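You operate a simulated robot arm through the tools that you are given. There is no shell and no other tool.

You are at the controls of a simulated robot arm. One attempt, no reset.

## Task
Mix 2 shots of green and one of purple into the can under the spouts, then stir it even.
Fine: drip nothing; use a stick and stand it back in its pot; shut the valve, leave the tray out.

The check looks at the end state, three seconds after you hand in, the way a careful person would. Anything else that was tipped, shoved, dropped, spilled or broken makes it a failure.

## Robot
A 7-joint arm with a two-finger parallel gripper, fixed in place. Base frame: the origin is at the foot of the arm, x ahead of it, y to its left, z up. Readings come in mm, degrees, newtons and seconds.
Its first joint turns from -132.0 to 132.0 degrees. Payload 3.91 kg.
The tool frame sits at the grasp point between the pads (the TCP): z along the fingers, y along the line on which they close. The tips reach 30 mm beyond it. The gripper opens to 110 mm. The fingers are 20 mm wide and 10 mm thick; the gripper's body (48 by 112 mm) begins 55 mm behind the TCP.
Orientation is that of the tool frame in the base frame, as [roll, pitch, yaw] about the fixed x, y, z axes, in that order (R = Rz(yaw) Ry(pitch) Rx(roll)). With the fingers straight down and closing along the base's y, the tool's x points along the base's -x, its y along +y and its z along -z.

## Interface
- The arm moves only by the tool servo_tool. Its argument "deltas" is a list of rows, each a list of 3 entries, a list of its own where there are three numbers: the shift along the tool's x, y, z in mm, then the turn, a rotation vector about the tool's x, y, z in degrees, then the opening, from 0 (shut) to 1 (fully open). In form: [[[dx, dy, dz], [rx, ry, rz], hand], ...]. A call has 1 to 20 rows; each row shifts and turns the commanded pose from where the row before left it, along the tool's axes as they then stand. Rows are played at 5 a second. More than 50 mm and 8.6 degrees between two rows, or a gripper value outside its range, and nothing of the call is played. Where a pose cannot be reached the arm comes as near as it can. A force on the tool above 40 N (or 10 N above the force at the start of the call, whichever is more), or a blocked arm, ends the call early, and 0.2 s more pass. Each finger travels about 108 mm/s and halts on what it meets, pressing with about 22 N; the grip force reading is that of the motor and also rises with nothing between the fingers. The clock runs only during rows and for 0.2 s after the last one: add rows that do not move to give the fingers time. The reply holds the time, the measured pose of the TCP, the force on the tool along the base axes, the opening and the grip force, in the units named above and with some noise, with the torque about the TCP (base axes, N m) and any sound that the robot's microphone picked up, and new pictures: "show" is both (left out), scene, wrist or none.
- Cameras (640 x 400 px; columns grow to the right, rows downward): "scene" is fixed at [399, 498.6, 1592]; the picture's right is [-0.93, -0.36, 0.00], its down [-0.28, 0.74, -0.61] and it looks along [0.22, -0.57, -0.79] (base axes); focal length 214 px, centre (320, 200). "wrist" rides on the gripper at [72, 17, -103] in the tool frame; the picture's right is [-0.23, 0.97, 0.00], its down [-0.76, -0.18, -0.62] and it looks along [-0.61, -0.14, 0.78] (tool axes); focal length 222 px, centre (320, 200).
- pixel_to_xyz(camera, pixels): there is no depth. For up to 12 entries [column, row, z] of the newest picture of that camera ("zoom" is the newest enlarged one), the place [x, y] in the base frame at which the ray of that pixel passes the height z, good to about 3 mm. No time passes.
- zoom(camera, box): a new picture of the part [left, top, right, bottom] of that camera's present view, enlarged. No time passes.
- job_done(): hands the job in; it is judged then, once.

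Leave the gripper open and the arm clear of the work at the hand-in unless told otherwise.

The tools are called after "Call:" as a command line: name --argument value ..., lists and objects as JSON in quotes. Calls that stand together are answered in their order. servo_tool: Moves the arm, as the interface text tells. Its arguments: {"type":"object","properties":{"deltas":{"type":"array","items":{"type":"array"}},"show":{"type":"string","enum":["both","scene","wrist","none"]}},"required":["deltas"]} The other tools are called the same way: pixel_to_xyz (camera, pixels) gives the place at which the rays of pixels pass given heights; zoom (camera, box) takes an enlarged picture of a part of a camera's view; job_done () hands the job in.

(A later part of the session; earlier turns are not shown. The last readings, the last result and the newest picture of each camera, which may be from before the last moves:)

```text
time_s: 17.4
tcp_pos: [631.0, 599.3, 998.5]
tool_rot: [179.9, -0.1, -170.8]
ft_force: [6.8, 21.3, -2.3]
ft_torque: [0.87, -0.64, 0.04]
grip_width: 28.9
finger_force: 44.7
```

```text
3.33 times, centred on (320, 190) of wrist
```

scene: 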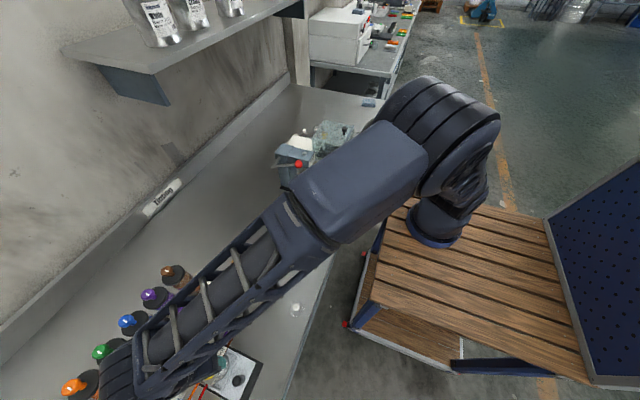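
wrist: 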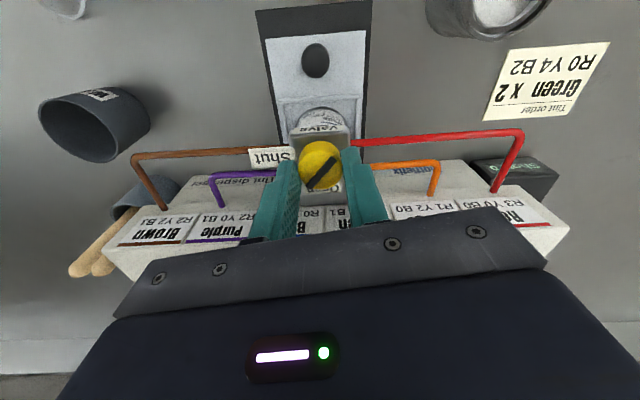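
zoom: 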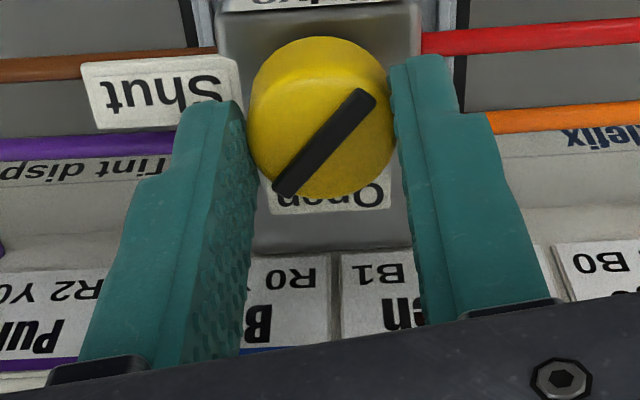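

Slight over-compensation (+21 N in y). Relieving it by +1.3 mm and turning 18° more.

Call:
servo_tool --deltas '[[[0, 1.3, 0], [0, 0, 0], 0.1], [[0, -0.1, 0], [0, 0, -6], 0.1], [[0, -0.1, 0], [0, 0, -6], 0.1], [[0, -0.1, 0], [0, 0, -6], 0.1]]' --show "none"

```text
time_s: 18.4
tcp_pos: [632.1, 599.9, 996.9]
tool_rot: [180.0, -0.1, -152.8]
ft_force: [2.0, 27.7, 1.1]
ft_torque: [0.26, 0.92, 0.04]
grip_width: 29.1
finger_force: 44.9
```

Call:
servo_tool --deltas '[[[0, 1.5, 0], [0, 0, 0], 0.1], [[0, 0, 0], [0, 0, 0], 0.1]]' --show "none"

```text
time_s: 19.0
tcp_pos: [631.4, 598.9, 997.3]
tool_rot: [-180.0, 0.0, -153.0]
ft_force: [0.0, 19.9, 0.2]
ft_torque: [1.05, -1.13, 0.04]
grip_width: 29.4
finger_force: 45.0
```

Continuing the last 18°.

Call:
servo_tool --deltas '[[[0, 0.5, 0], [0, 0, -6], 0.1], [[0, 0.3, 0], [0, 0, -6], 0.1], [[0, 0.3, 0], [0, 0, -6], 0.1], [[0, 0, 0], [0, 0, 0], 0.1]]' --show "wrist"

Call:
zoom --camera "wrist" --box '[230, 130, 410, 250]'

```text
time_s: 20.0
tcp_pos: [631.8, 598.6, 997.9]
tool_rot: [-179.9, 0.0, -135.0]
ft_force: [14.6, -6.9, 6.2]
ft_torque: [-1.01, 0.16, -0.04]
grip_width: 28.9
finger_force: 45.3
```

wrist: 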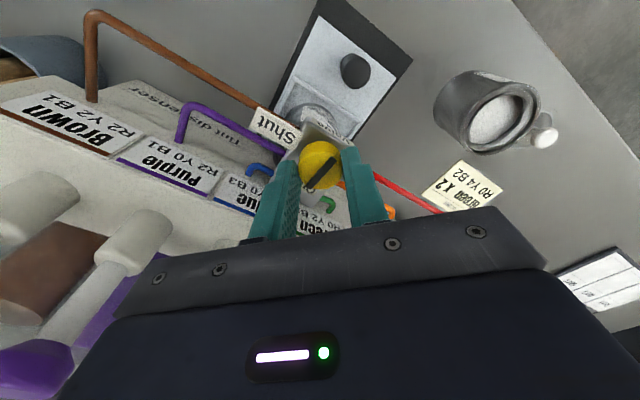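

```text
3.33 times, centred on (320, 190) of wrist
```

zoom: 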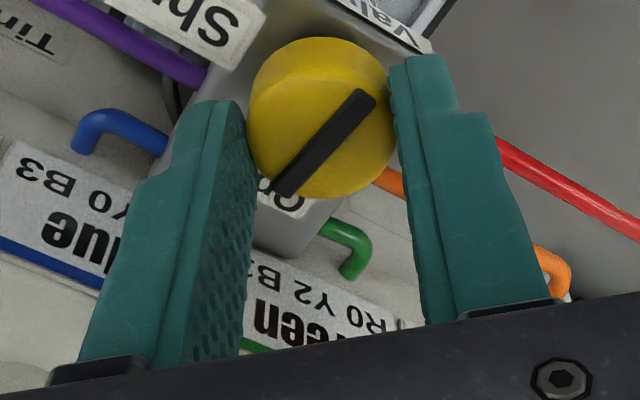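

The bar kept its place in the hand through the whole 90°, and now points at "Open". Releasing and lifting straight up.

Call:
servo_tool --deltas '[[[0, 0, 0], [0, 0, 0], 0.35], [[0, 0, 0], [0, 0, 0], 0.45], [[0, 0, 0], [0, 0, 0], 0.45], [[0, 0, -10], [0, 0, 0], 0.45], [[0, 0, -30], [0, 0, 0], 0.45], [[0, 0, -45], [0, 0, 0], 0.45], [[0, 0, -45], [0, 0, 0], 0.45], [[0, 0, -40], [0, 0, 0], 0.45], [[0, 0, 0], [0, 0, 0], 0.45]]'

Call:
zoom --camera "wrist" --box '[240, 50, 400, 150]'

```text
time_s: 22.0
tcp_pos: [632.3, 601.4, 1169.8]
tool_rot: [179.9, 0.0, -135.0]
ft_force: [-0.1, 0.5, -0.2]
ft_torque: [0.01, 0.0, 0.0]
grip_width: 49.7
finger_force: 0.1
```

scene: 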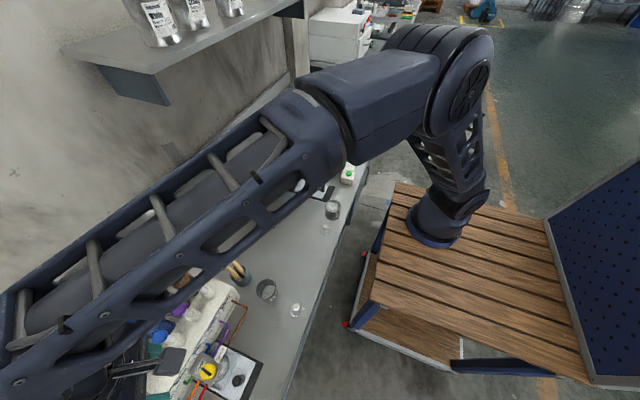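
wrist: 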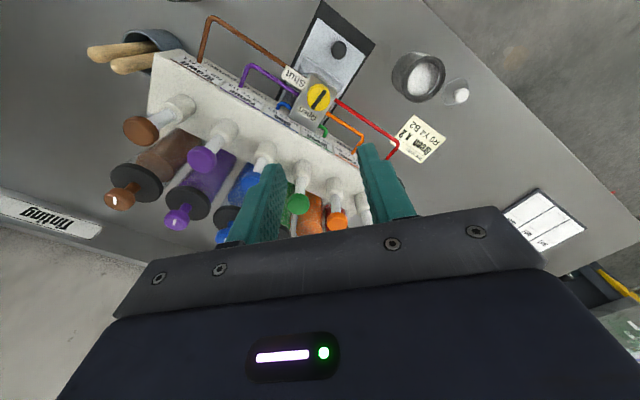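

```text
4.00 times, centred on (320, 100) of wrist
```

zoom: 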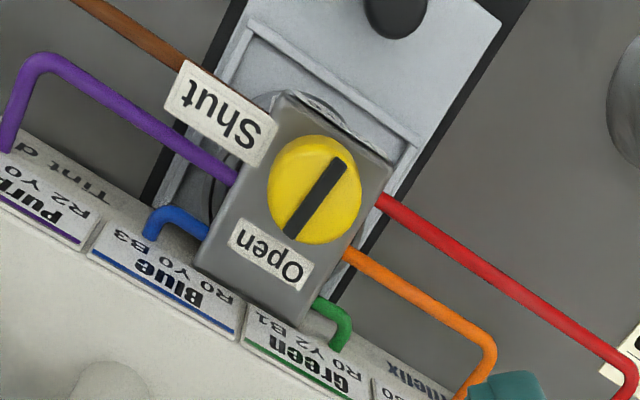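

Valve is now open. Next: rotate back to yaw 180, rise to z≈1200 near (640,627), and measure the green plunger closely.

Call:
servo_tool --deltas '[[[0, 0, -32], [0, 0, 8], 1], [[0, 0, 0], [0, 0, 8], 1], [[0, 0, 0], [0, 0, 8], 1], [[0, 0, 0], [0, 0, 8], 1], [[0, 0, 0], [0, 0, 8], 1], [[0, 0, 0], [0, 0, 5], 1], [[-9, 26.5, 0], [0, 0, 0], 1], [[0, 0, 0], [0, 0, 0], 1]]' --show "wrist"

Call:
zoom --camera "wrist" --box '[250, 120, 410, 230]'

```text
time_s: 23.8
tcp_pos: [640.3, 626.7, 1200.5]
tool_rot: [180.0, 0.0, 180.0]
ft_force: [0.3, -0.1, 0.3]
ft_torque: [-0.01, 0.02, 0.01]
grip_width: 110.1
finger_force: 0.0
```

wrist: 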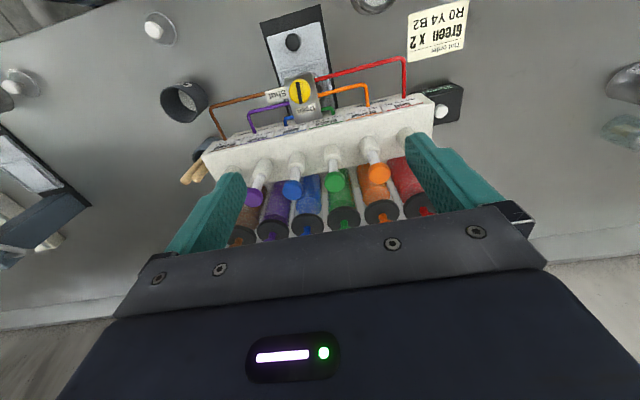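

```text
3.64 times, centred on (330, 175) of wrist
```

zoom: 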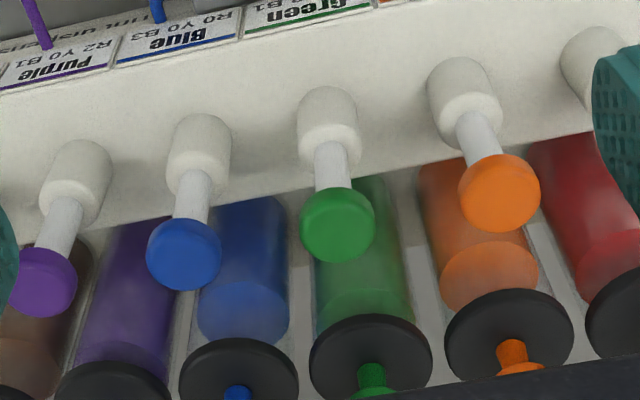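

Call:
pixel_to_xyz --camera "zoom" --pixels '[[338, 230, 1073], [338, 230, 1065], [338, 230, 1080], [42, 290, 1073], [184, 260, 1073], [370, 345, 1085], [375, 390, 1105], [500, 198, 1073]]'

```text
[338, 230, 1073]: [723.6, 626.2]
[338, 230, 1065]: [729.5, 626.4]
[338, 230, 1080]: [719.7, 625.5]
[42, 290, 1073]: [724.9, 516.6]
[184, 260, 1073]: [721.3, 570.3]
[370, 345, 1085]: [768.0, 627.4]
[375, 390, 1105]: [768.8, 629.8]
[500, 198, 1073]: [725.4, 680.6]
```

Green plunger centre (723,626). Moving over it with the hand shut and coming down to just above (tips ≈1080).

Call:
servo_tool --deltas '[[[-42, -1, 0], [0, 0, 0], 0], [[-41, 0, 0], [0, 0, 0], 0], [[0, 0, 0], [0, 0, 0], 0], [[0, 0, 40], [0, 0, 0], 0], [[0, 0, 35], [0, 0, 0], 0], [[0, 0, 12], [0, 0, 0], 0], [[0, 0, 0], [0, 0, 0], 0]]'

Call:
zoom --camera "wrist" --box '[230, 120, 410, 240]'

```text
time_s: 25.4
tcp_pos: [724.3, 625.2, 1112.4]
tool_rot: [-179.9, -0.1, 180.0]
ft_force: [-0.9, 0.2, 0.2]
ft_torque: [0.01, -0.03, 0.0]
grip_width: 0.0
finger_force: 22.0
```

scene: 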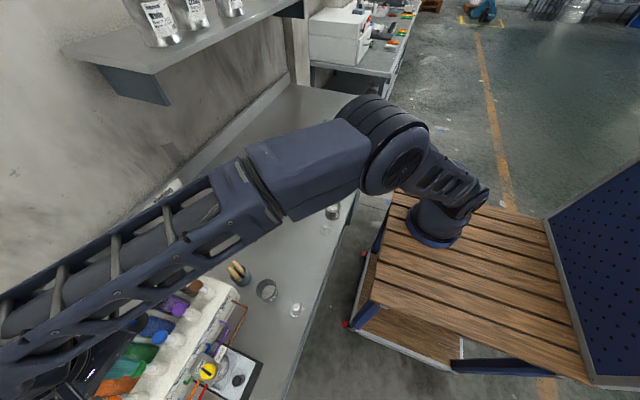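
wrist: 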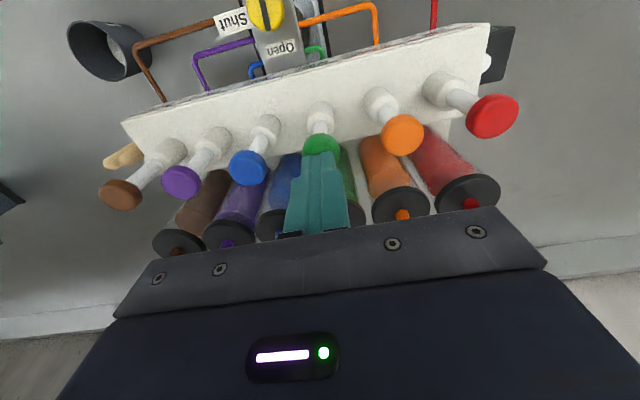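

```text
3.33 times, centred on (320, 180) of wrist
```

zoom: 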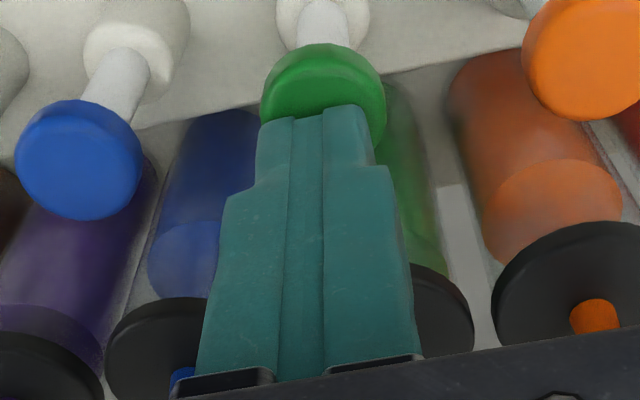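

The fingertips are right over the green knob. Pressing down in small steps, watching the force.

Call:
servo_tool --deltas '[[[0, 0, 5], [0, 0, 0], 0], [[0, 0, 5], [0, 0, 0], 0], [[0, 0, 4], [0, 0, 0], 0], [[0, 0, 3], [0, 0, 0], 0]]' --show "none"

```text
time_s: 26.4
tcp_pos: [722.5, 626.9, 1094.6]
tool_rot: [-180.0, 0.0, 180.0]
ft_force: [1.6, -2.6, 5.3]
ft_torque: [-0.08, -0.03, 0.0]
grip_width: 0.1
finger_force: 22.1
```

Contact (5 N). Continuing the stroke.

Call:
servo_tool --deltas '[[[0, 0, 4], [0, 0, 0], 0], [[0, 0, 4], [0, 0, 0], 0], [[0, 0, 4], [0, 0, 0], 0], [[0, 0, 4], [0, 0, 0], 0]]' --show "none"

```text
time_s: 27.2
tcp_pos: [723.8, 625.6, 1092.2]
tool_rot: [179.6, 0.4, -179.9]
ft_force: [-4.2, -4.7, 17.6]
ft_torque: [-0.18, 0.17, 0.11]
grip_width: 0.0
finger_force: 22.1
stopped in row 4: the force on the tool passed its limit at 43 N (the readings are from after the stop); the commanded pose is now the measured one
```

It stopped at 43 N after little travel — perhaps the pump is viscous. Let me look before continuing.

Call:
servo_tool --deltas '[[[0, 0, 0], [0, 0, 0], 0], [[0, 0, 0], [0, 0, 0], 0]]'

Call:
zoom --camera "wrist" --box '[230, 120, 410, 240]'

```text
time_s: 27.8
tcp_pos: [722.6, 626.6, 1091.0]
tool_rot: [179.5, 0.4, -179.9]
ft_force: [2.9, 1.3, 27.0]
ft_torque: [0.01, 0.05, 0.11]
grip_width: 0.0
finger_force: 22.2
```

scene: 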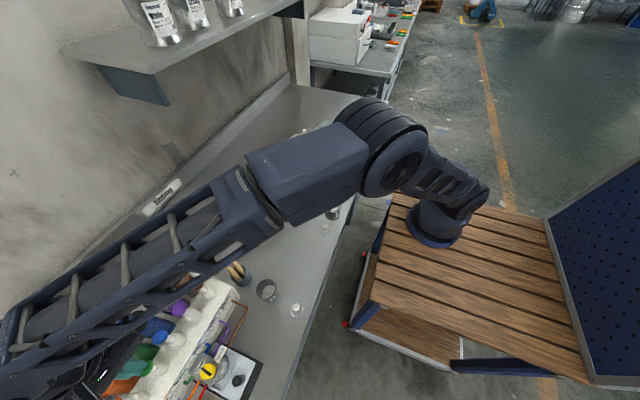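
wrist: 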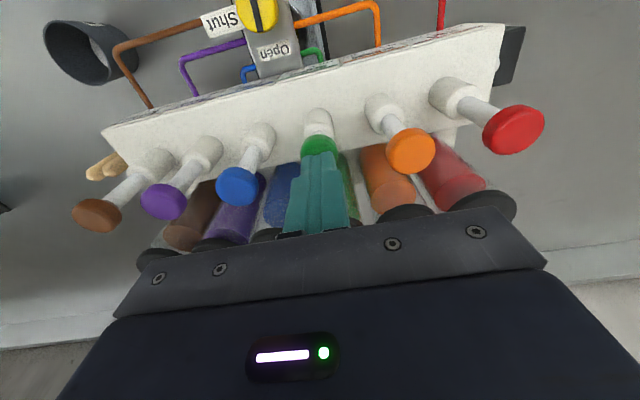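

```text
3.33 times, centred on (320, 180) of wrist
```

zoom: 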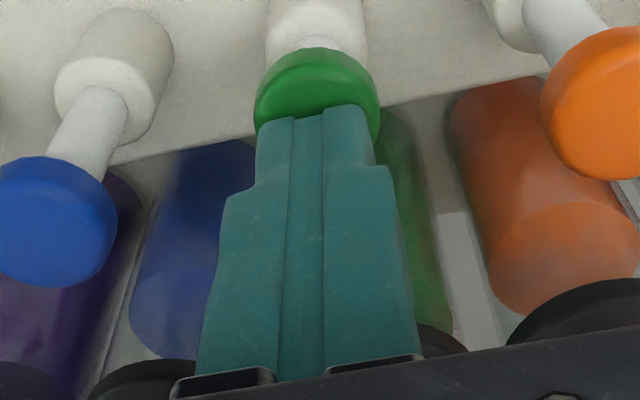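

The plunger has gone down some (short stem left). Pushing on slowly at 1 mm per row.

Call:
servo_tool --deltas '[[[0, 0, 1], [0, 0, 0], 0], [[0, 0, 1], [0, 0, 0], 0], [[0, 0, 1], [0, 0, 0], 0], [[0, 0, 1], [0, 0, 0], 0], [[0, 0, 1], [0, 0, 0], 0], [[0, 0, 1], [0, 0, 0], 0]]' --show "wrist"

Call:
zoom --camera "wrist" --box '[260, 70, 380, 180]'

```text
time_s: 28.6
tcp_pos: [723.4, 627.5, 1091.0]
tool_rot: [179.5, 0.5, 180.0]
ft_force: [-1.9, -3.9, 15.3]
ft_torque: [-0.12, 0.19, 0.1]
grip_width: 0.2
finger_force: 22.0
stopped in row 3: the force on the tool passed its limit at 41 N (the readings are from after the stop); the commanded pose is now the measured one
```

wrist: 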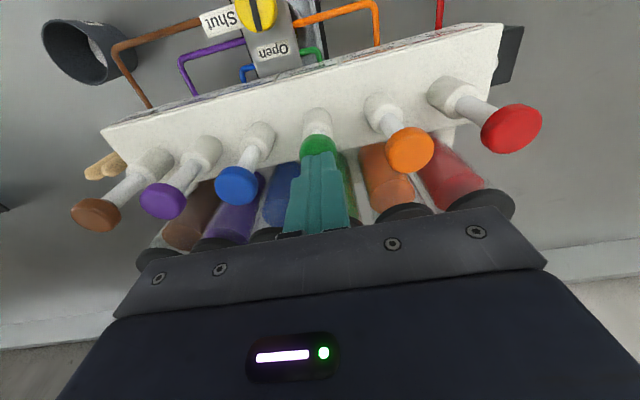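

```text
3.64 times, centred on (320, 125) of wrist
```

zoom: 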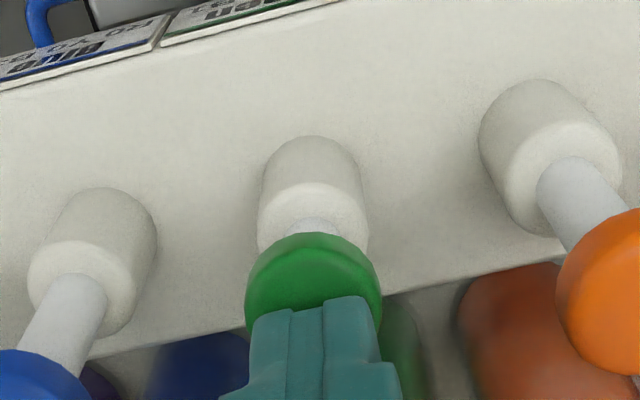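

That's the hard end stop (tip ≈1061), stem nearly fully in. I'll hold, rise to let the plunger return, then go back to where I can read the counter.

Call:
servo_tool --deltas '[[[0, 0, 0], [0, 0, 0], 0], [[0, 0, -3], [0, 0, 0], 0], [[0, 0, -5], [0, 0, 0], 0], [[0, 0, -6], [0, 0, 0], 0], [[0, 0, -6], [0, 0, 0], 0], [[0, 0, -10], [0, 0, 0], 0], [[0, 0, -30], [0, 0, 0], 0.2], [[0, 0, -40], [0, 0, 0], 0.5], [[0, 0, -10], [0, 0, 0], 1], [[40, 0, 0], [0, 0, 0], 1], [[40, 0, 0], [0, 0, 0], 1], [[40, 0, 0], [0, 0, 0], 1], [[40, 0, 0], [0, 0, 0], 1], [[0, 0, 0], [0, 0, 0], 1]]'

Call:
zoom --camera "wrist" --box '[230, 80, 430, 230]'

Call:
zoom --camera "wrist" --box '[390, 90, 490, 170]'

```text
time_s: 31.6
tcp_pos: [564.3, 627.4, 1194.5]
tool_rot: [179.6, 0.4, -180.0]
ft_force: [1.1, 0.4, 0.0]
ft_torque: [0.01, 0.01, 0.0]
grip_width: 109.9
finger_force: 0.1
```

scene: 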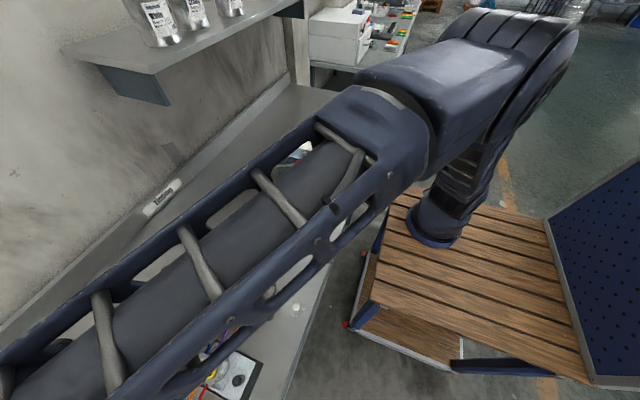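
wrist: 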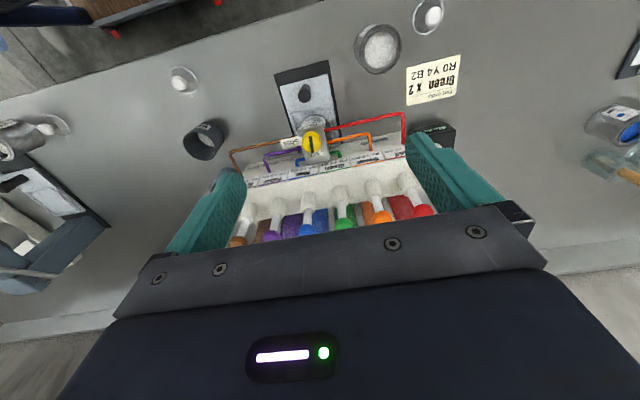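

```text
2.67 times, centred on (330, 155) of wrist
```

zoom: 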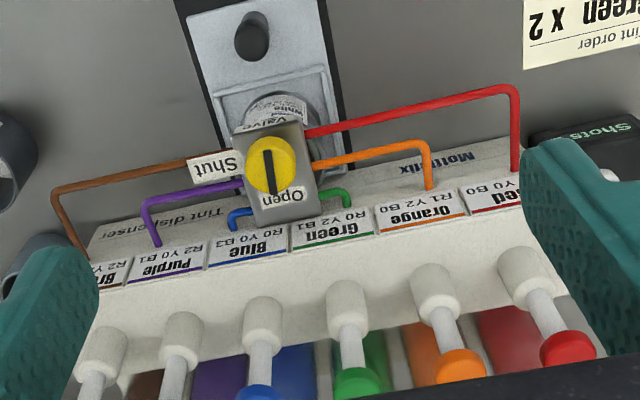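

```text
5.00 times, centred on (440, 130) of wrist
```

zoom: 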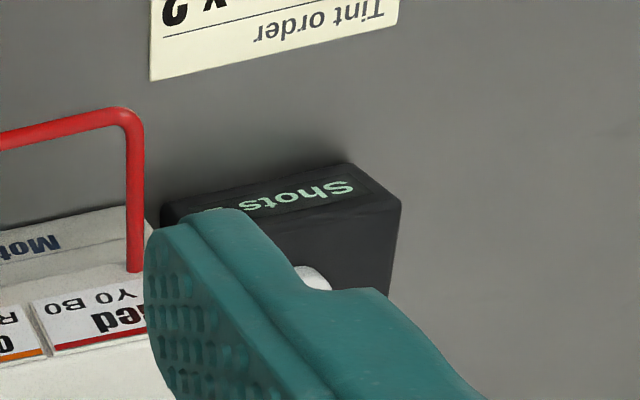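

The right finger hides the digit; shifting 60 mm in +y to see the counter.

Call:
servo_tool --deltas '[[[0, 45, 0], [0, 0, 0], 1], [[0, 25, 0], [0, 0, 0], 1], [[0, 0, 0], [0, 0, 0], 1]]' --show "wrist"

Call:
zoom --camera "wrist" --box '[340, 90, 440, 170]'

Call:
zoom --camera "wrist" --box '[250, 90, 350, 170]'

```text
time_s: 32.4
tcp_pos: [565.4, 694.7, 1197.1]
tool_rot: [179.6, 0.4, -180.0]
ft_force: [0.1, -0.2, -0.4]
ft_torque: [-0.04, 0.02, -0.04]
grip_width: 110.0
finger_force: 0.0
```

wrist: 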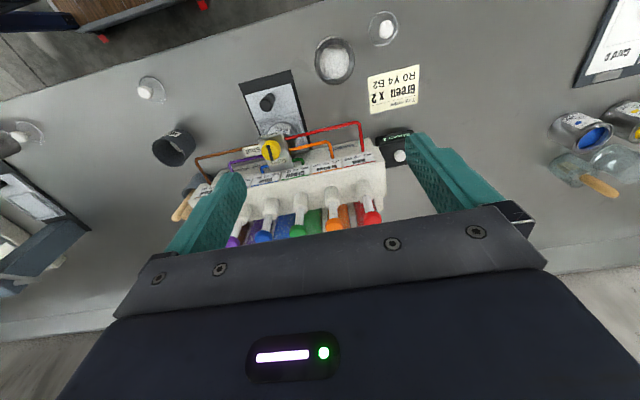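

```text
5.00 times, centred on (390, 130) of wrist
```

zoom: 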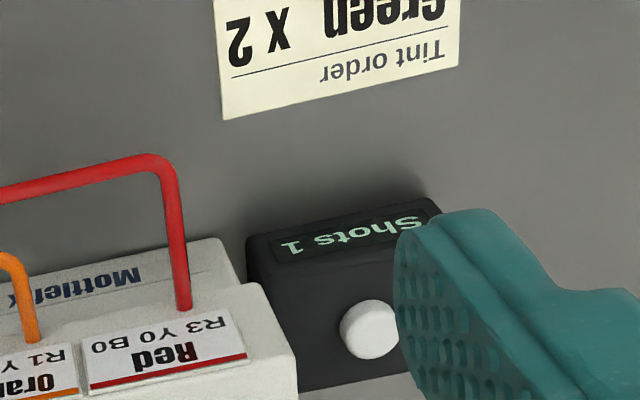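

```text
5.00 times, centred on (300, 130) of wrist
```

zoom: 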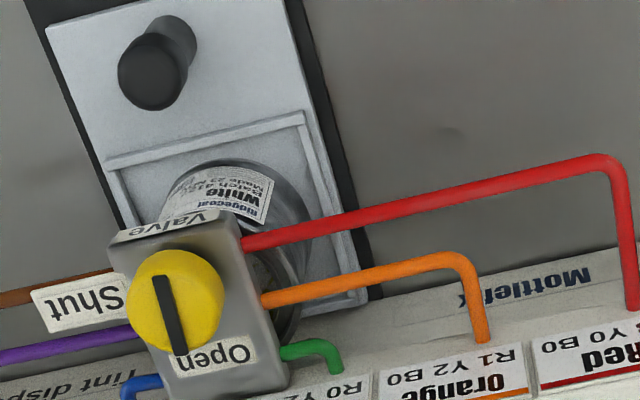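

Counter reads "Shots 1". Going back for the second green shot: over the green plunger, tips to about 1083.

Call:
servo_tool --deltas '[[[0, -45, 0], [0.4, 0.4, 0], 0.5], [[0, -25, 0], [0, 0, 0], 0], [[-40, 0, 0], [0, 0, 0], 0], [[-40, 0, 0], [0, 0, 0], 0], [[-40, 0, 0], [0, 0, 0], 0], [[-38, 0, 0], [0, 0, 0], 0], [[0, 0, 40], [0, 0, 0], 0], [[0, 0, 30], [0, 0, 0], 0], [[0, 0, 13], [0, 0, 0], 0], [[0, 0, 0], [0, 0, 0], 0]]' --show "wrist"

Call:
zoom --camera "wrist" --box '[230, 120, 410, 240]'

```text
time_s: 34.5
tcp_pos: [720.6, 626.2, 1115.7]
tool_rot: [180.0, 0.1, 180.0]
ft_force: [0.9, -0.6, -0.1]
ft_torque: [0.0, 0.01, 0.0]
grip_width: 0.0
finger_force: 22.2
```

wrist: 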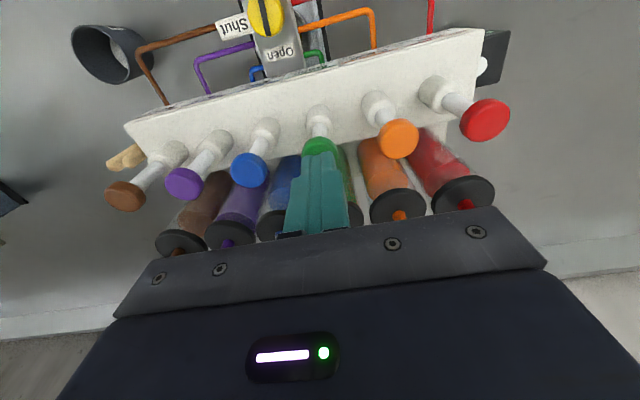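

```text
3.33 times, centred on (320, 180) of wrist
```

zoom: 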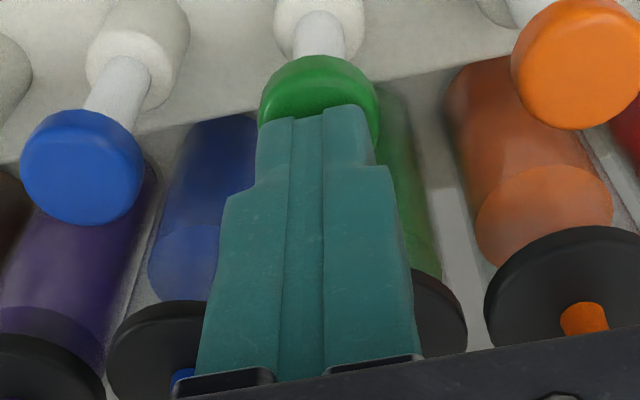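

Same placement as before. Pressing the second green shot slowly.

Call:
servo_tool --deltas '[[[-2, 0, 4], [0, 0, 0], 0], [[0, 0, 4], [0, 0, 0], 0], [[0, 0, 3], [0, 0, 0], 0], [[0, 0, 3], [0, 0, 0], 0], [[0, 0, 2], [0, 0, 0], 0], [[0, 0, 2], [0, 0, 0], 0], [[0, 0, 1.5], [0, 0, 0], 0], [[0, 0, 1.5], [0, 0, 0], 0], [[0, 0, 1], [0, 0, 0], 0], [[0, 0, 1], [0, 0, 0], 0]]' --show "wrist"

Call:
zoom --camera "wrist" --box '[260, 70, 380, 180]'

```text
time_s: 36.8
tcp_pos: [724.1, 627.8, 1093.7]
tool_rot: [180.0, 0.1, -180.0]
ft_force: [0.2, -0.2, 5.5]
ft_torque: [-0.01, -0.01, -0.01]
grip_width: 0.0
finger_force: 22.1
```

wrist: 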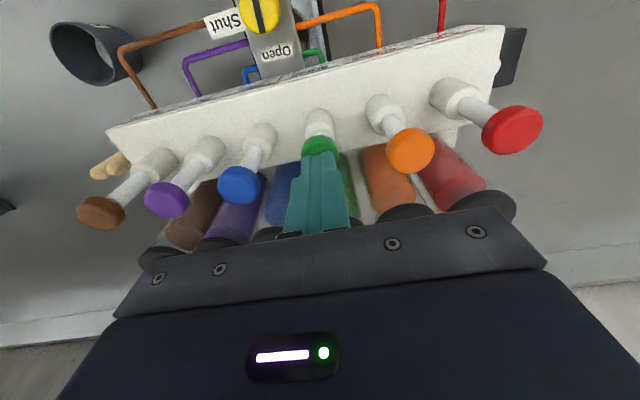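

```text
3.64 times, centred on (320, 125) of wrist
```

zoom: 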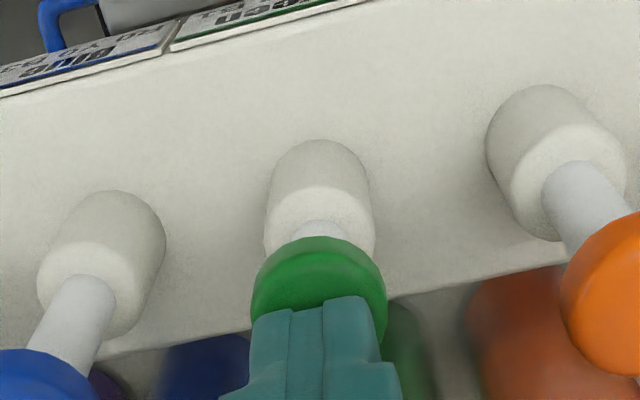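

5.5 N, almost at the stop; 3 mm more.

Call:
servo_tool --deltas '[[[0, 0, 1], [0, 0, 0], 0], [[0, 0, 1], [0, 0, 0], 0], [[0, 0, 1], [0, 0, 0], 0]]' --show "none"

```text
time_s: 37.5
tcp_pos: [722.7, 626.3, 1091.3]
tool_rot: [179.8, 0.2, -180.0]
ft_force: [8.6, 7.9, 21.9]
ft_torque: [0.26, -0.21, 0.02]
grip_width: 0.0
finger_force: 22.0
```

21.9 N at the stop. A touch more, then rise and read the counter.

Call:
servo_tool --deltas '[[[0, 0, 0.6], [0, 0, 0], 0], [[0, 0, 0], [0, 0, 0], 0], [[0, 0, -3], [0, 0, 0], 0], [[0, 0, -5], [0, 0, 0], 0], [[0, 0, -6], [0, 0, 0], 0], [[0, 0, -8], [0, 0, 0], 0], [[0, 0, -10], [0, 0, 0], 0], [[0, 0, -30], [0, 0, 0], 0], [[0, 0, -42], [0, 0, 0], 0.5], [[40, 0, 0], [0, 0, 0], 1], [[40, 0, 0], [0, 0, 0], 1], [[40, 0, 0], [0, 0, 0], 1], [[40, 0, 0], [0, 0, 0], 1], [[0, 45, 0], [0, 0, 0], 1], [[0, 25, 0], [0, 0, 0], 1], [[0, 0, 0], [0, 0, 0], 1]]' --show "wrist"

Call:
zoom --camera "wrist" --box '[340, 90, 440, 170]'

Call:
zoom --camera "wrist" --box '[220, 80, 380, 240]'

```text
time_s: 41.0
tcp_pos: [564.7, 699.3, 1195.8]
tool_rot: [-179.9, -0.1, -180.0]
ft_force: [0.1, 0.5, 0.0]
ft_torque: [0.01, 0.0, -0.01]
grip_width: 109.9
finger_force: 0.1
```

wrist: 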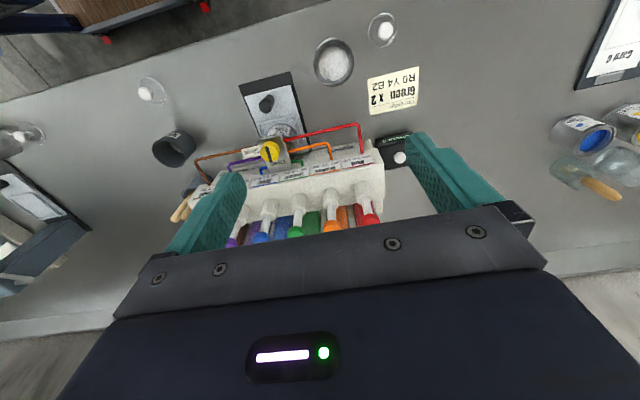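

```text
5.00 times, centred on (390, 130) of wrist
```

zoom: 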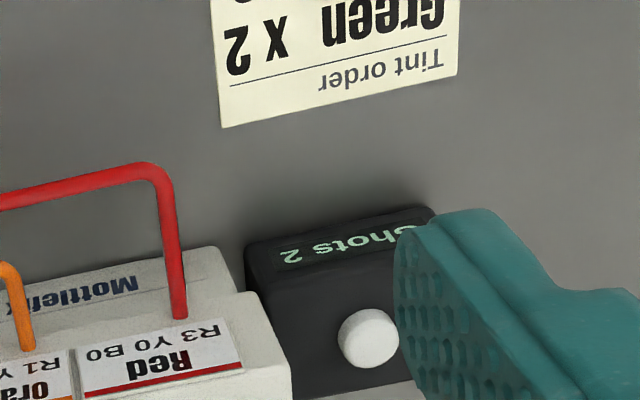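

```text
2.50 times, centred on (300, 160) of wrist
```

zoom: 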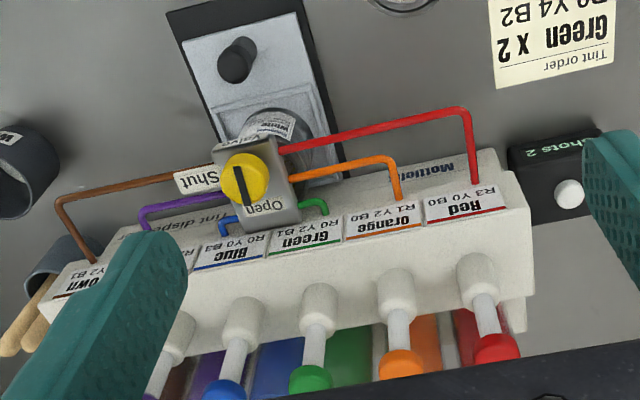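

"Shots 2". Now to the purple plunger at about (723.5,517), staying high, then check alignment.

Call:
servo_tool --deltas '[[[0, -45, 0], [0, 0, 0], 1], [[0, -45, 0], [0, 0, 0], 1], [[0, -45, 0], [0, 0, 0], 1], [[0, -44, 0], [0, 0, 0], 1], [[-40, 0, 0], [0, 0, 0], 1], [[-40, 0, 0], [0, 0, 0], 1], [[0, 0, 0], [0, 0, 0], 1]]' --show "wrist"

Call:
zoom --camera "wrist" --box '[250, 120, 410, 230]'

```text
time_s: 42.5
tcp_pos: [642.6, 517.7, 1194.9]
tool_rot: [-180.0, 0.1, -180.0]
ft_force: [-0.4, -0.6, 0.6]
ft_torque: [0.0, -0.04, -0.02]
grip_width: 110.2
finger_force: 0.0
```

wrist: 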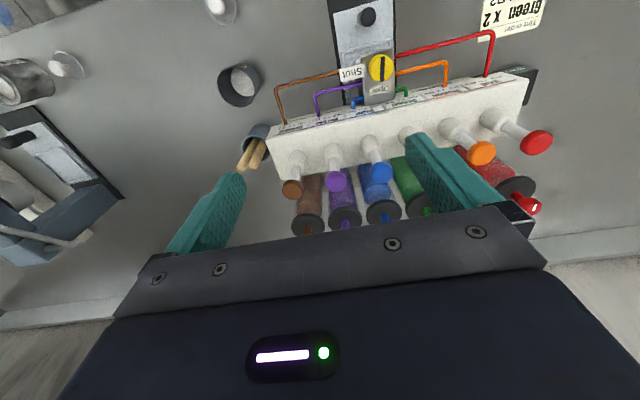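

```text
3.64 times, centred on (330, 175) of wrist
```

zoom: 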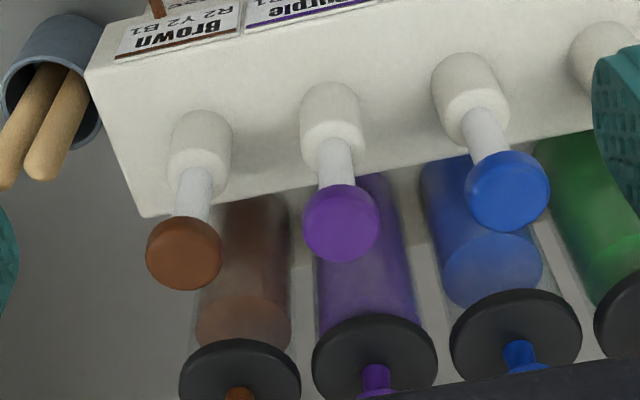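

Call:
pixel_to_xyz --camera "zoom" --pixels '[[340, 227, 1073], [340, 227, 1073], [340, 227, 1078]]'

```text
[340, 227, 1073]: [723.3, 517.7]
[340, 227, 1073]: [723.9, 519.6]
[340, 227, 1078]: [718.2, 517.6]
```

Purple knob is at (723,518). Moving +80 mm in x with the hand shut and descending to tips ≈1083.

Call:
servo_tool --deltas '[[[-40, 0, 0], [0, 0, 0], 0], [[-40, 0.5, 0], [0, 0, 0], 0], [[0, 0, 0], [0, 0, 0], 0], [[0, 0, 40], [0, 0, 0], 0], [[0, 0, 30], [0, 0, 0], 0], [[0, 0, 13], [0, 0, 0], 0], [[0, 0, 0], [0, 0, 0], 0]]' --show "wrist"

Call:
zoom --camera "wrist" --box '[230, 120, 410, 240]'

```text
time_s: 44.1
tcp_pos: [722.8, 519.4, 1111.1]
tool_rot: [-179.9, 0.0, 180.0]
ft_force: [0.0, 0.5, -0.1]
ft_torque: [0.01, 0.01, -0.03]
grip_width: 0.0
finger_force: 22.2
```

wrist: 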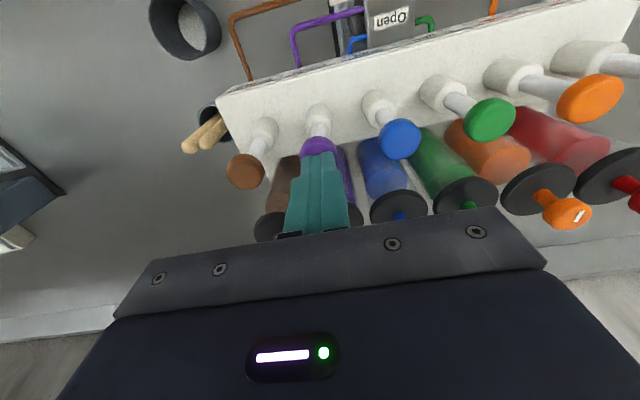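

```text
3.33 times, centred on (320, 180) of wrist
```

zoom: 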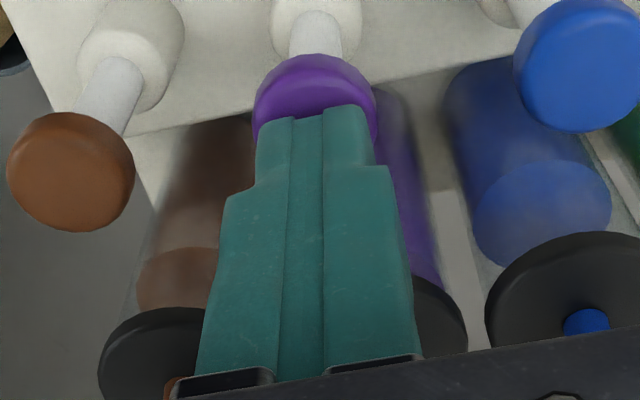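

Aligned over purple. Pressing slowly as before.

Call:
servo_tool --deltas '[[[-2, 0, 4], [0, 0, 0], 0], [[0, 0, 4], [0, 0, 0], 0], [[0, 0, 3], [0, 0, 0], 0], [[0, 0, 3], [0, 0, 0], 0], [[0, 0, 2], [0, 0, 0], 0], [[0, 0, 2], [0, 0, 0], 0], [[0, 0, 1], [0, 0, 0], 0]]' --show "none"

Call:
servo_tool --deltas '[[[0, 0, 1], [0, 0, 0], 0], [[0, 0, 1], [0, 0, 0], 0]]' --show "none"

```text
time_s: 45.8
tcp_pos: [725.3, 517.2, 1090.6]
tool_rot: [180.0, 0.0, 180.0]
ft_force: [-4.7, 2.7, 12.0]
ft_torque: [0.09, 0.16, -0.02]
grip_width: 0.2
finger_force: 22.4
```

```text
time_s: 46.4
tcp_pos: [725.4, 516.7, 1090.0]
tool_rot: [179.9, 0.0, -179.9]
ft_force: [-0.6, 4.3, 25.3]
ft_torque: [0.1, 0.04, 0.15]
grip_width: 0.0
finger_force: 22.1
```

25 N at the stop. A touch more, hold, then rise and go read the counter.

Call:
servo_tool --deltas '[[[0, 0, 0.4], [0, 0, 0], 0], [[0, 0, 0], [0, 0, 0], 0], [[0, 0, -3], [0, 0, 0], 0], [[0, 0, -5], [0, 0, 0], 0], [[0, 0, -6], [0, 0, 0], 0], [[0, 0, -8], [0, 0, 0], 0], [[0, 0, -10], [0, 0, 0], 0], [[0, 0, -30], [0, 0, 0], 0], [[0, 0, -42], [0, 0, 0], 0.5], [[40, 0, 0], [0, 0, 0], 1], [[40, 0, 0], [0, 0, 0], 1], [[40, 0, 0], [0, 0, 0], 1], [[40, 0, 0], [0, 0, 0], 1], [[0, 45, 0], [0, 0, 0], 1], [[0, 45, 0], [0, 0, 0], 1], [[0, 45, 0], [0, 0, 0], 1], [[0, 45, 0], [0, 0, 0], 1], [[0, 0, 0], [0, 0, 0], 1]]' --show "wrist"

Call:
zoom --camera "wrist" --box '[340, 90, 440, 170]'

Call:
zoom --camera "wrist" --box '[220, 80, 380, 240]'

```text
time_s: 50.1
tcp_pos: [561.7, 695.7, 1190.0]
tool_rot: [-180.0, -0.1, 180.0]
ft_force: [-0.9, -0.1, -0.2]
ft_torque: [0.01, -0.01, 0.0]
grip_width: 110.2
finger_force: 0.1
```

wrist: 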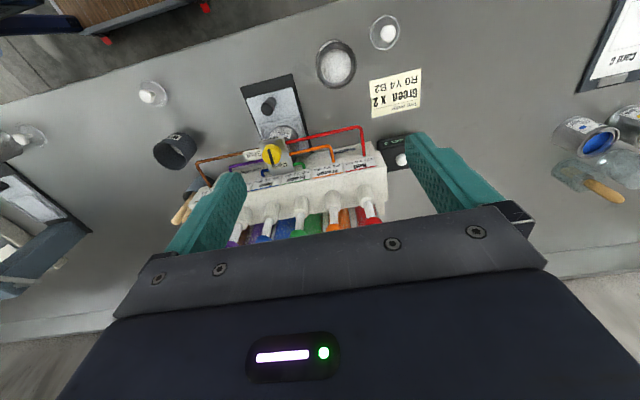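

```text
5.00 times, centred on (390, 130) of wrist
```

zoom: 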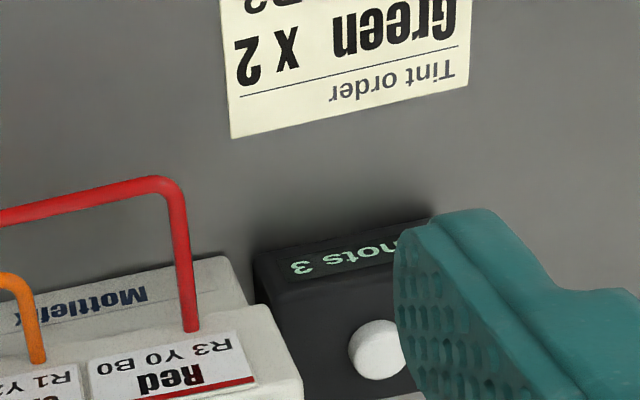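

```text
2.50 times, centred on (300, 160) of wrist
```

zoom: 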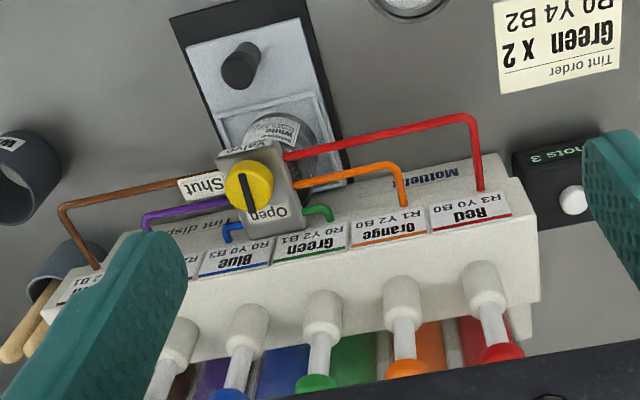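

"Shots 3" — dispensing done. Now back over the valve knob (yaw at the "Open" side) to shut it; hovering at z≈1100 first.

Call:
servo_tool --deltas '[[[0, -45, 0], [0, 0, 0], 0.5], [[0, -45, 0], [0, 0, 0], 0.5], [[-35, -6.5, 0], [0, 0, 0], 0.5], [[-35, 0, 0], [0, 0, -8], 0.5], [[0, 0, 0], [0, 0, -8], 0.5], [[0, 0, 0], [0, 0, -8], 0.5], [[0, 0, 0], [0, 0, -8], 0.5], [[0, 0, 0], [0, 0, -8], 0.5], [[0, 0, 40], [0, 0, -5], 0.5], [[0, 0, 48], [0, 0, 0], 0.5], [[0, 0, 0], [0, 0, 0], 0.5]]' --show "wrist"

Call:
zoom --camera "wrist" --box '[270, 70, 370, 140]'

Call:
pixel_to_xyz --camera "wrist" --pixels '[[320, 119, 978], [320, 119, 978], [320, 119, 978]]'

```text
time_s: 52.5
tcp_pos: [636.2, 601.0, 1106.1]
tool_rot: [-180.0, 0.0, -135.0]
ft_force: [0.1, 0.5, 1.1]
ft_torque: [0.01, -0.03, -0.01]
grip_width: 55.1
finger_force: 0.1
```

wrist: 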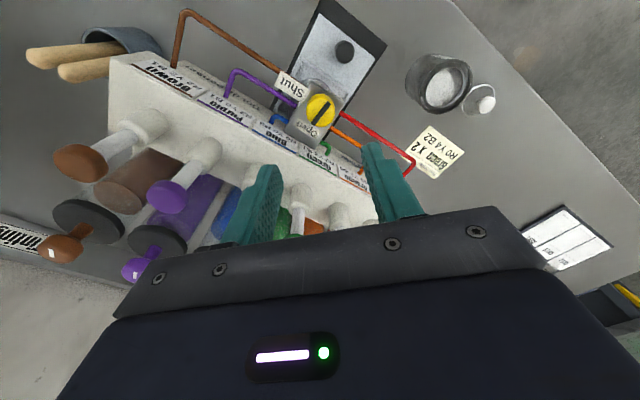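

```text
5.71 times, centred on (320, 105) of wrist
```

zoom: 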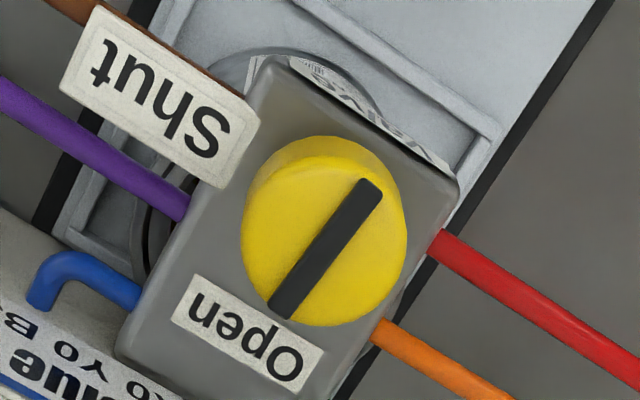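

```text
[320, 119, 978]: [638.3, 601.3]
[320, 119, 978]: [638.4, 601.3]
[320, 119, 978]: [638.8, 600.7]
```

Call:
pixel_to_xyz --camera "zoom" --pixels '[[324, 242, 977], [324, 242, 977], [324, 242, 977], [324, 248, 979], [324, 248, 979]]'

Call:
pixel_to_xyz --camera "wrist" --pixels '[[320, 116.3, 977], [320, 116.3, 977], [320, 116.3, 977]]'

```text
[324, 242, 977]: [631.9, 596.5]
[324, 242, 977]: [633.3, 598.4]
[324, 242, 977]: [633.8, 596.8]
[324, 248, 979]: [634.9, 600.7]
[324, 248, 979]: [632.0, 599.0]
```

```text
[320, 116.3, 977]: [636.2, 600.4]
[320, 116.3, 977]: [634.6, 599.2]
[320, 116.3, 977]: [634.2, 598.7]
```

The knob is ~2 mm from the tool axis. Small correction, then descending to TCP z≈998 and closing.

Call:
servo_tool --deltas '[[[0.7, 0.5, 30], [0, 0, 0], 0.5], [[0, 0, 30], [0, 0, 0], 0.5], [[0, 0, 25], [0, 0, 0], 0.5], [[0, 0, 12], [0, 0, 0], 0.5], [[0, 0, 7], [0, 0, 0], 0.5], [[0, 0, 3], [0, 0, 0], 0.5], [[0, 0, 0], [0, 0, 0], 0.5], [[0, 0, 0], [0, 0, 0], 0.3], [[0, 0, 0], [0, 0, 0], 0.15], [[0, 0, 0], [0, 0, 0], 0.1], [[0, 0, 0], [0, 0, 0], 0.1]]' --show "wrist"

Call:
zoom --camera "wrist" --box '[230, 130, 410, 250]'

```text
time_s: 55.0
tcp_pos: [633.2, 601.7, 997.4]
tool_rot: [179.9, 0.0, -135.0]
ft_force: [-13.5, 17.2, -4.1]
ft_torque: [1.2, -0.1, -0.01]
grip_width: 29.2
finger_force: 44.4
```

wrist: 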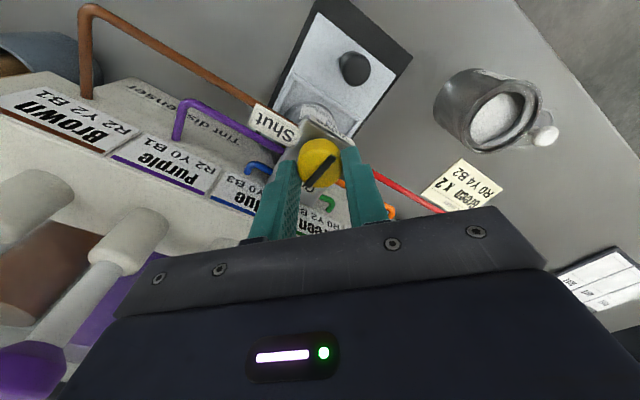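

```text
3.33 times, centred on (320, 190) of wrist
```

zoom: 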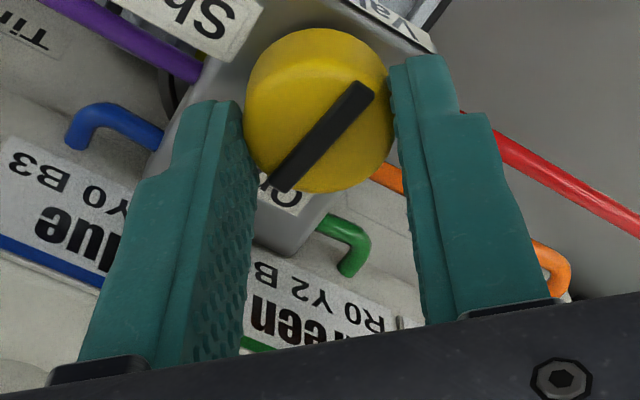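

Gripped. Relieving ~22 N with +1.4 mm along tool y, then turning back toward "Shut" 24°.

Call:
servo_tool --deltas '[[[0, 1.4, 0], [0, 0, 0], 0.1], [[0, 0, 0], [0, 0, 6], 0.1], [[0, 0, 0], [0, 0, 6], 0.1], [[0, 0, 0], [0, 0, 6], 0.1], [[0, 0, 0], [0, 0, 6], 0.1]]' --show "none"

```text
time_s: 56.1
tcp_pos: [632.9, 599.6, 997.0]
tool_rot: [-179.9, -0.1, -159.1]
ft_force: [-4.7, -7.6, -0.3]
ft_torque: [-0.77, 0.89, 0.0]
grip_width: 29.3
finger_force: 45.6
```

Call:
servo_tool --deltas '[[[0, -0.3, 0], [0, 0, 6], 0.1], [[0, 0, 0], [0, 0, 6], 0.1], [[0, 0, 0], [0, 0, 6], 0.1], [[0, 0, 0], [0, 0, 6], 0.1], [[0, 0, 0], [0, 0, 6], 0.1]]' --show "none"

```text
time_s: 57.4
tcp_pos: [632.3, 600.4, 997.4]
tool_rot: [-179.9, 0.0, 170.9]
ft_force: [-10.2, -28.1, -14.0]
ft_torque: [-0.58, -0.22, 0.03]
grip_width: 29.1
finger_force: 44.8
```

Call:
servo_tool --deltas '[[[0, -1.6, 0], [0, 0, 0], 0.1], [[0, 0, 0], [0, 0, 6], 0.1], [[0, 0, 0], [0, 0, 6], 0.1], [[0, 0, 0], [0, 0, 6], 0.1]]' --show "wrist"

Call:
zoom --camera "wrist" --box '[230, 130, 410, 250]'

```text
time_s: 58.4
tcp_pos: [633.7, 599.3, 997.5]
tool_rot: [180.0, 0.0, 153.0]
ft_force: [-1.1, -22.2, -15.1]
ft_torque: [-0.31, 0.45, 0.02]
grip_width: 29.2
finger_force: 45.5
```

wrist: 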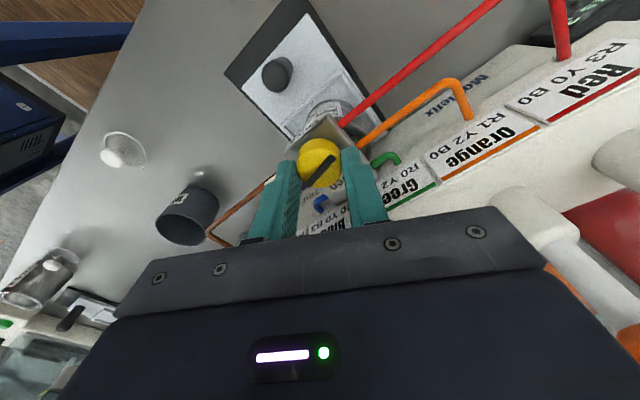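

```text
3.33 times, centred on (320, 190) of wrist
```

zoom: 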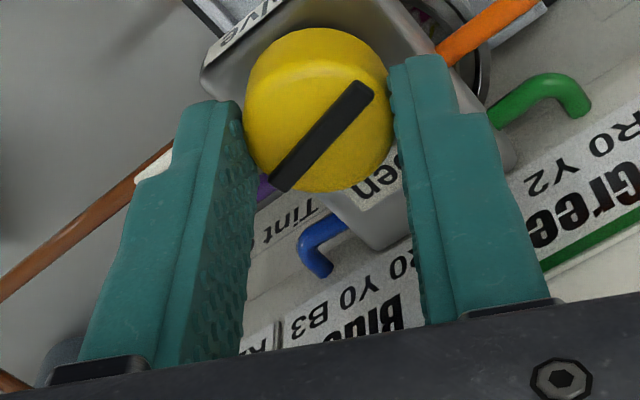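

Knob still follows. Relieving and turning the final 18°.

Call:
servo_tool --deltas '[[[0, -1.2, 0], [0, 0, 0], 0.1], [[0, 0, 0], [0, 0, 6], 0.1], [[0, 0, 0], [0, 0, 6], 0.1], [[0, 0, 0], [0, 0, 6], 0.1], [[0, 0, 0], [0, 0, 0], 0.1]]' --show "wrist"

Call:
zoom --camera "wrist" --box '[230, 130, 410, 250]'

```text
time_s: 59.5
tcp_pos: [631.8, 599.6, 996.2]
tool_rot: [179.9, -0.1, 135.0]
ft_force: [5.1, 2.3, -6.6]
ft_torque: [-0.01, 0.28, 0.51]
grip_width: 29.4
finger_force: 44.8
```

wrist: 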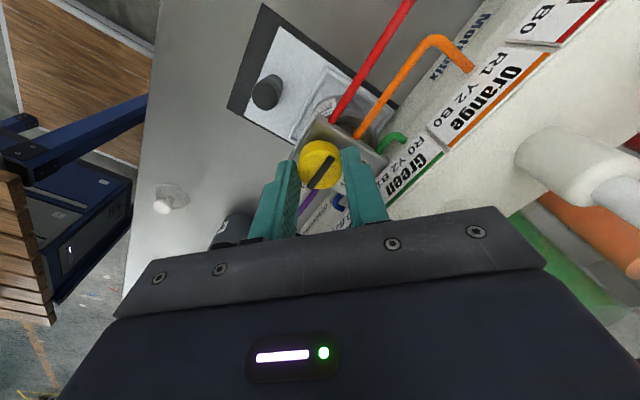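

```text
3.33 times, centred on (320, 190) of wrist
```

zoom: 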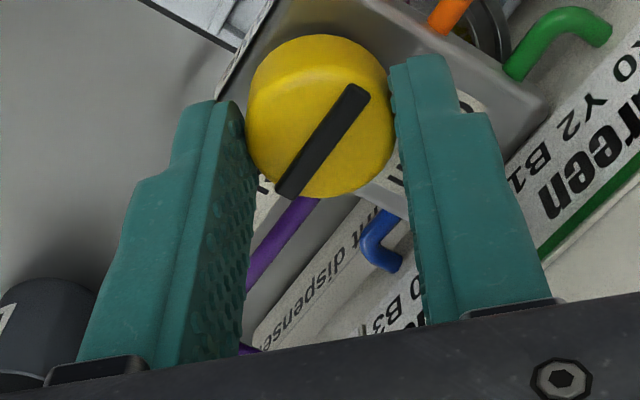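

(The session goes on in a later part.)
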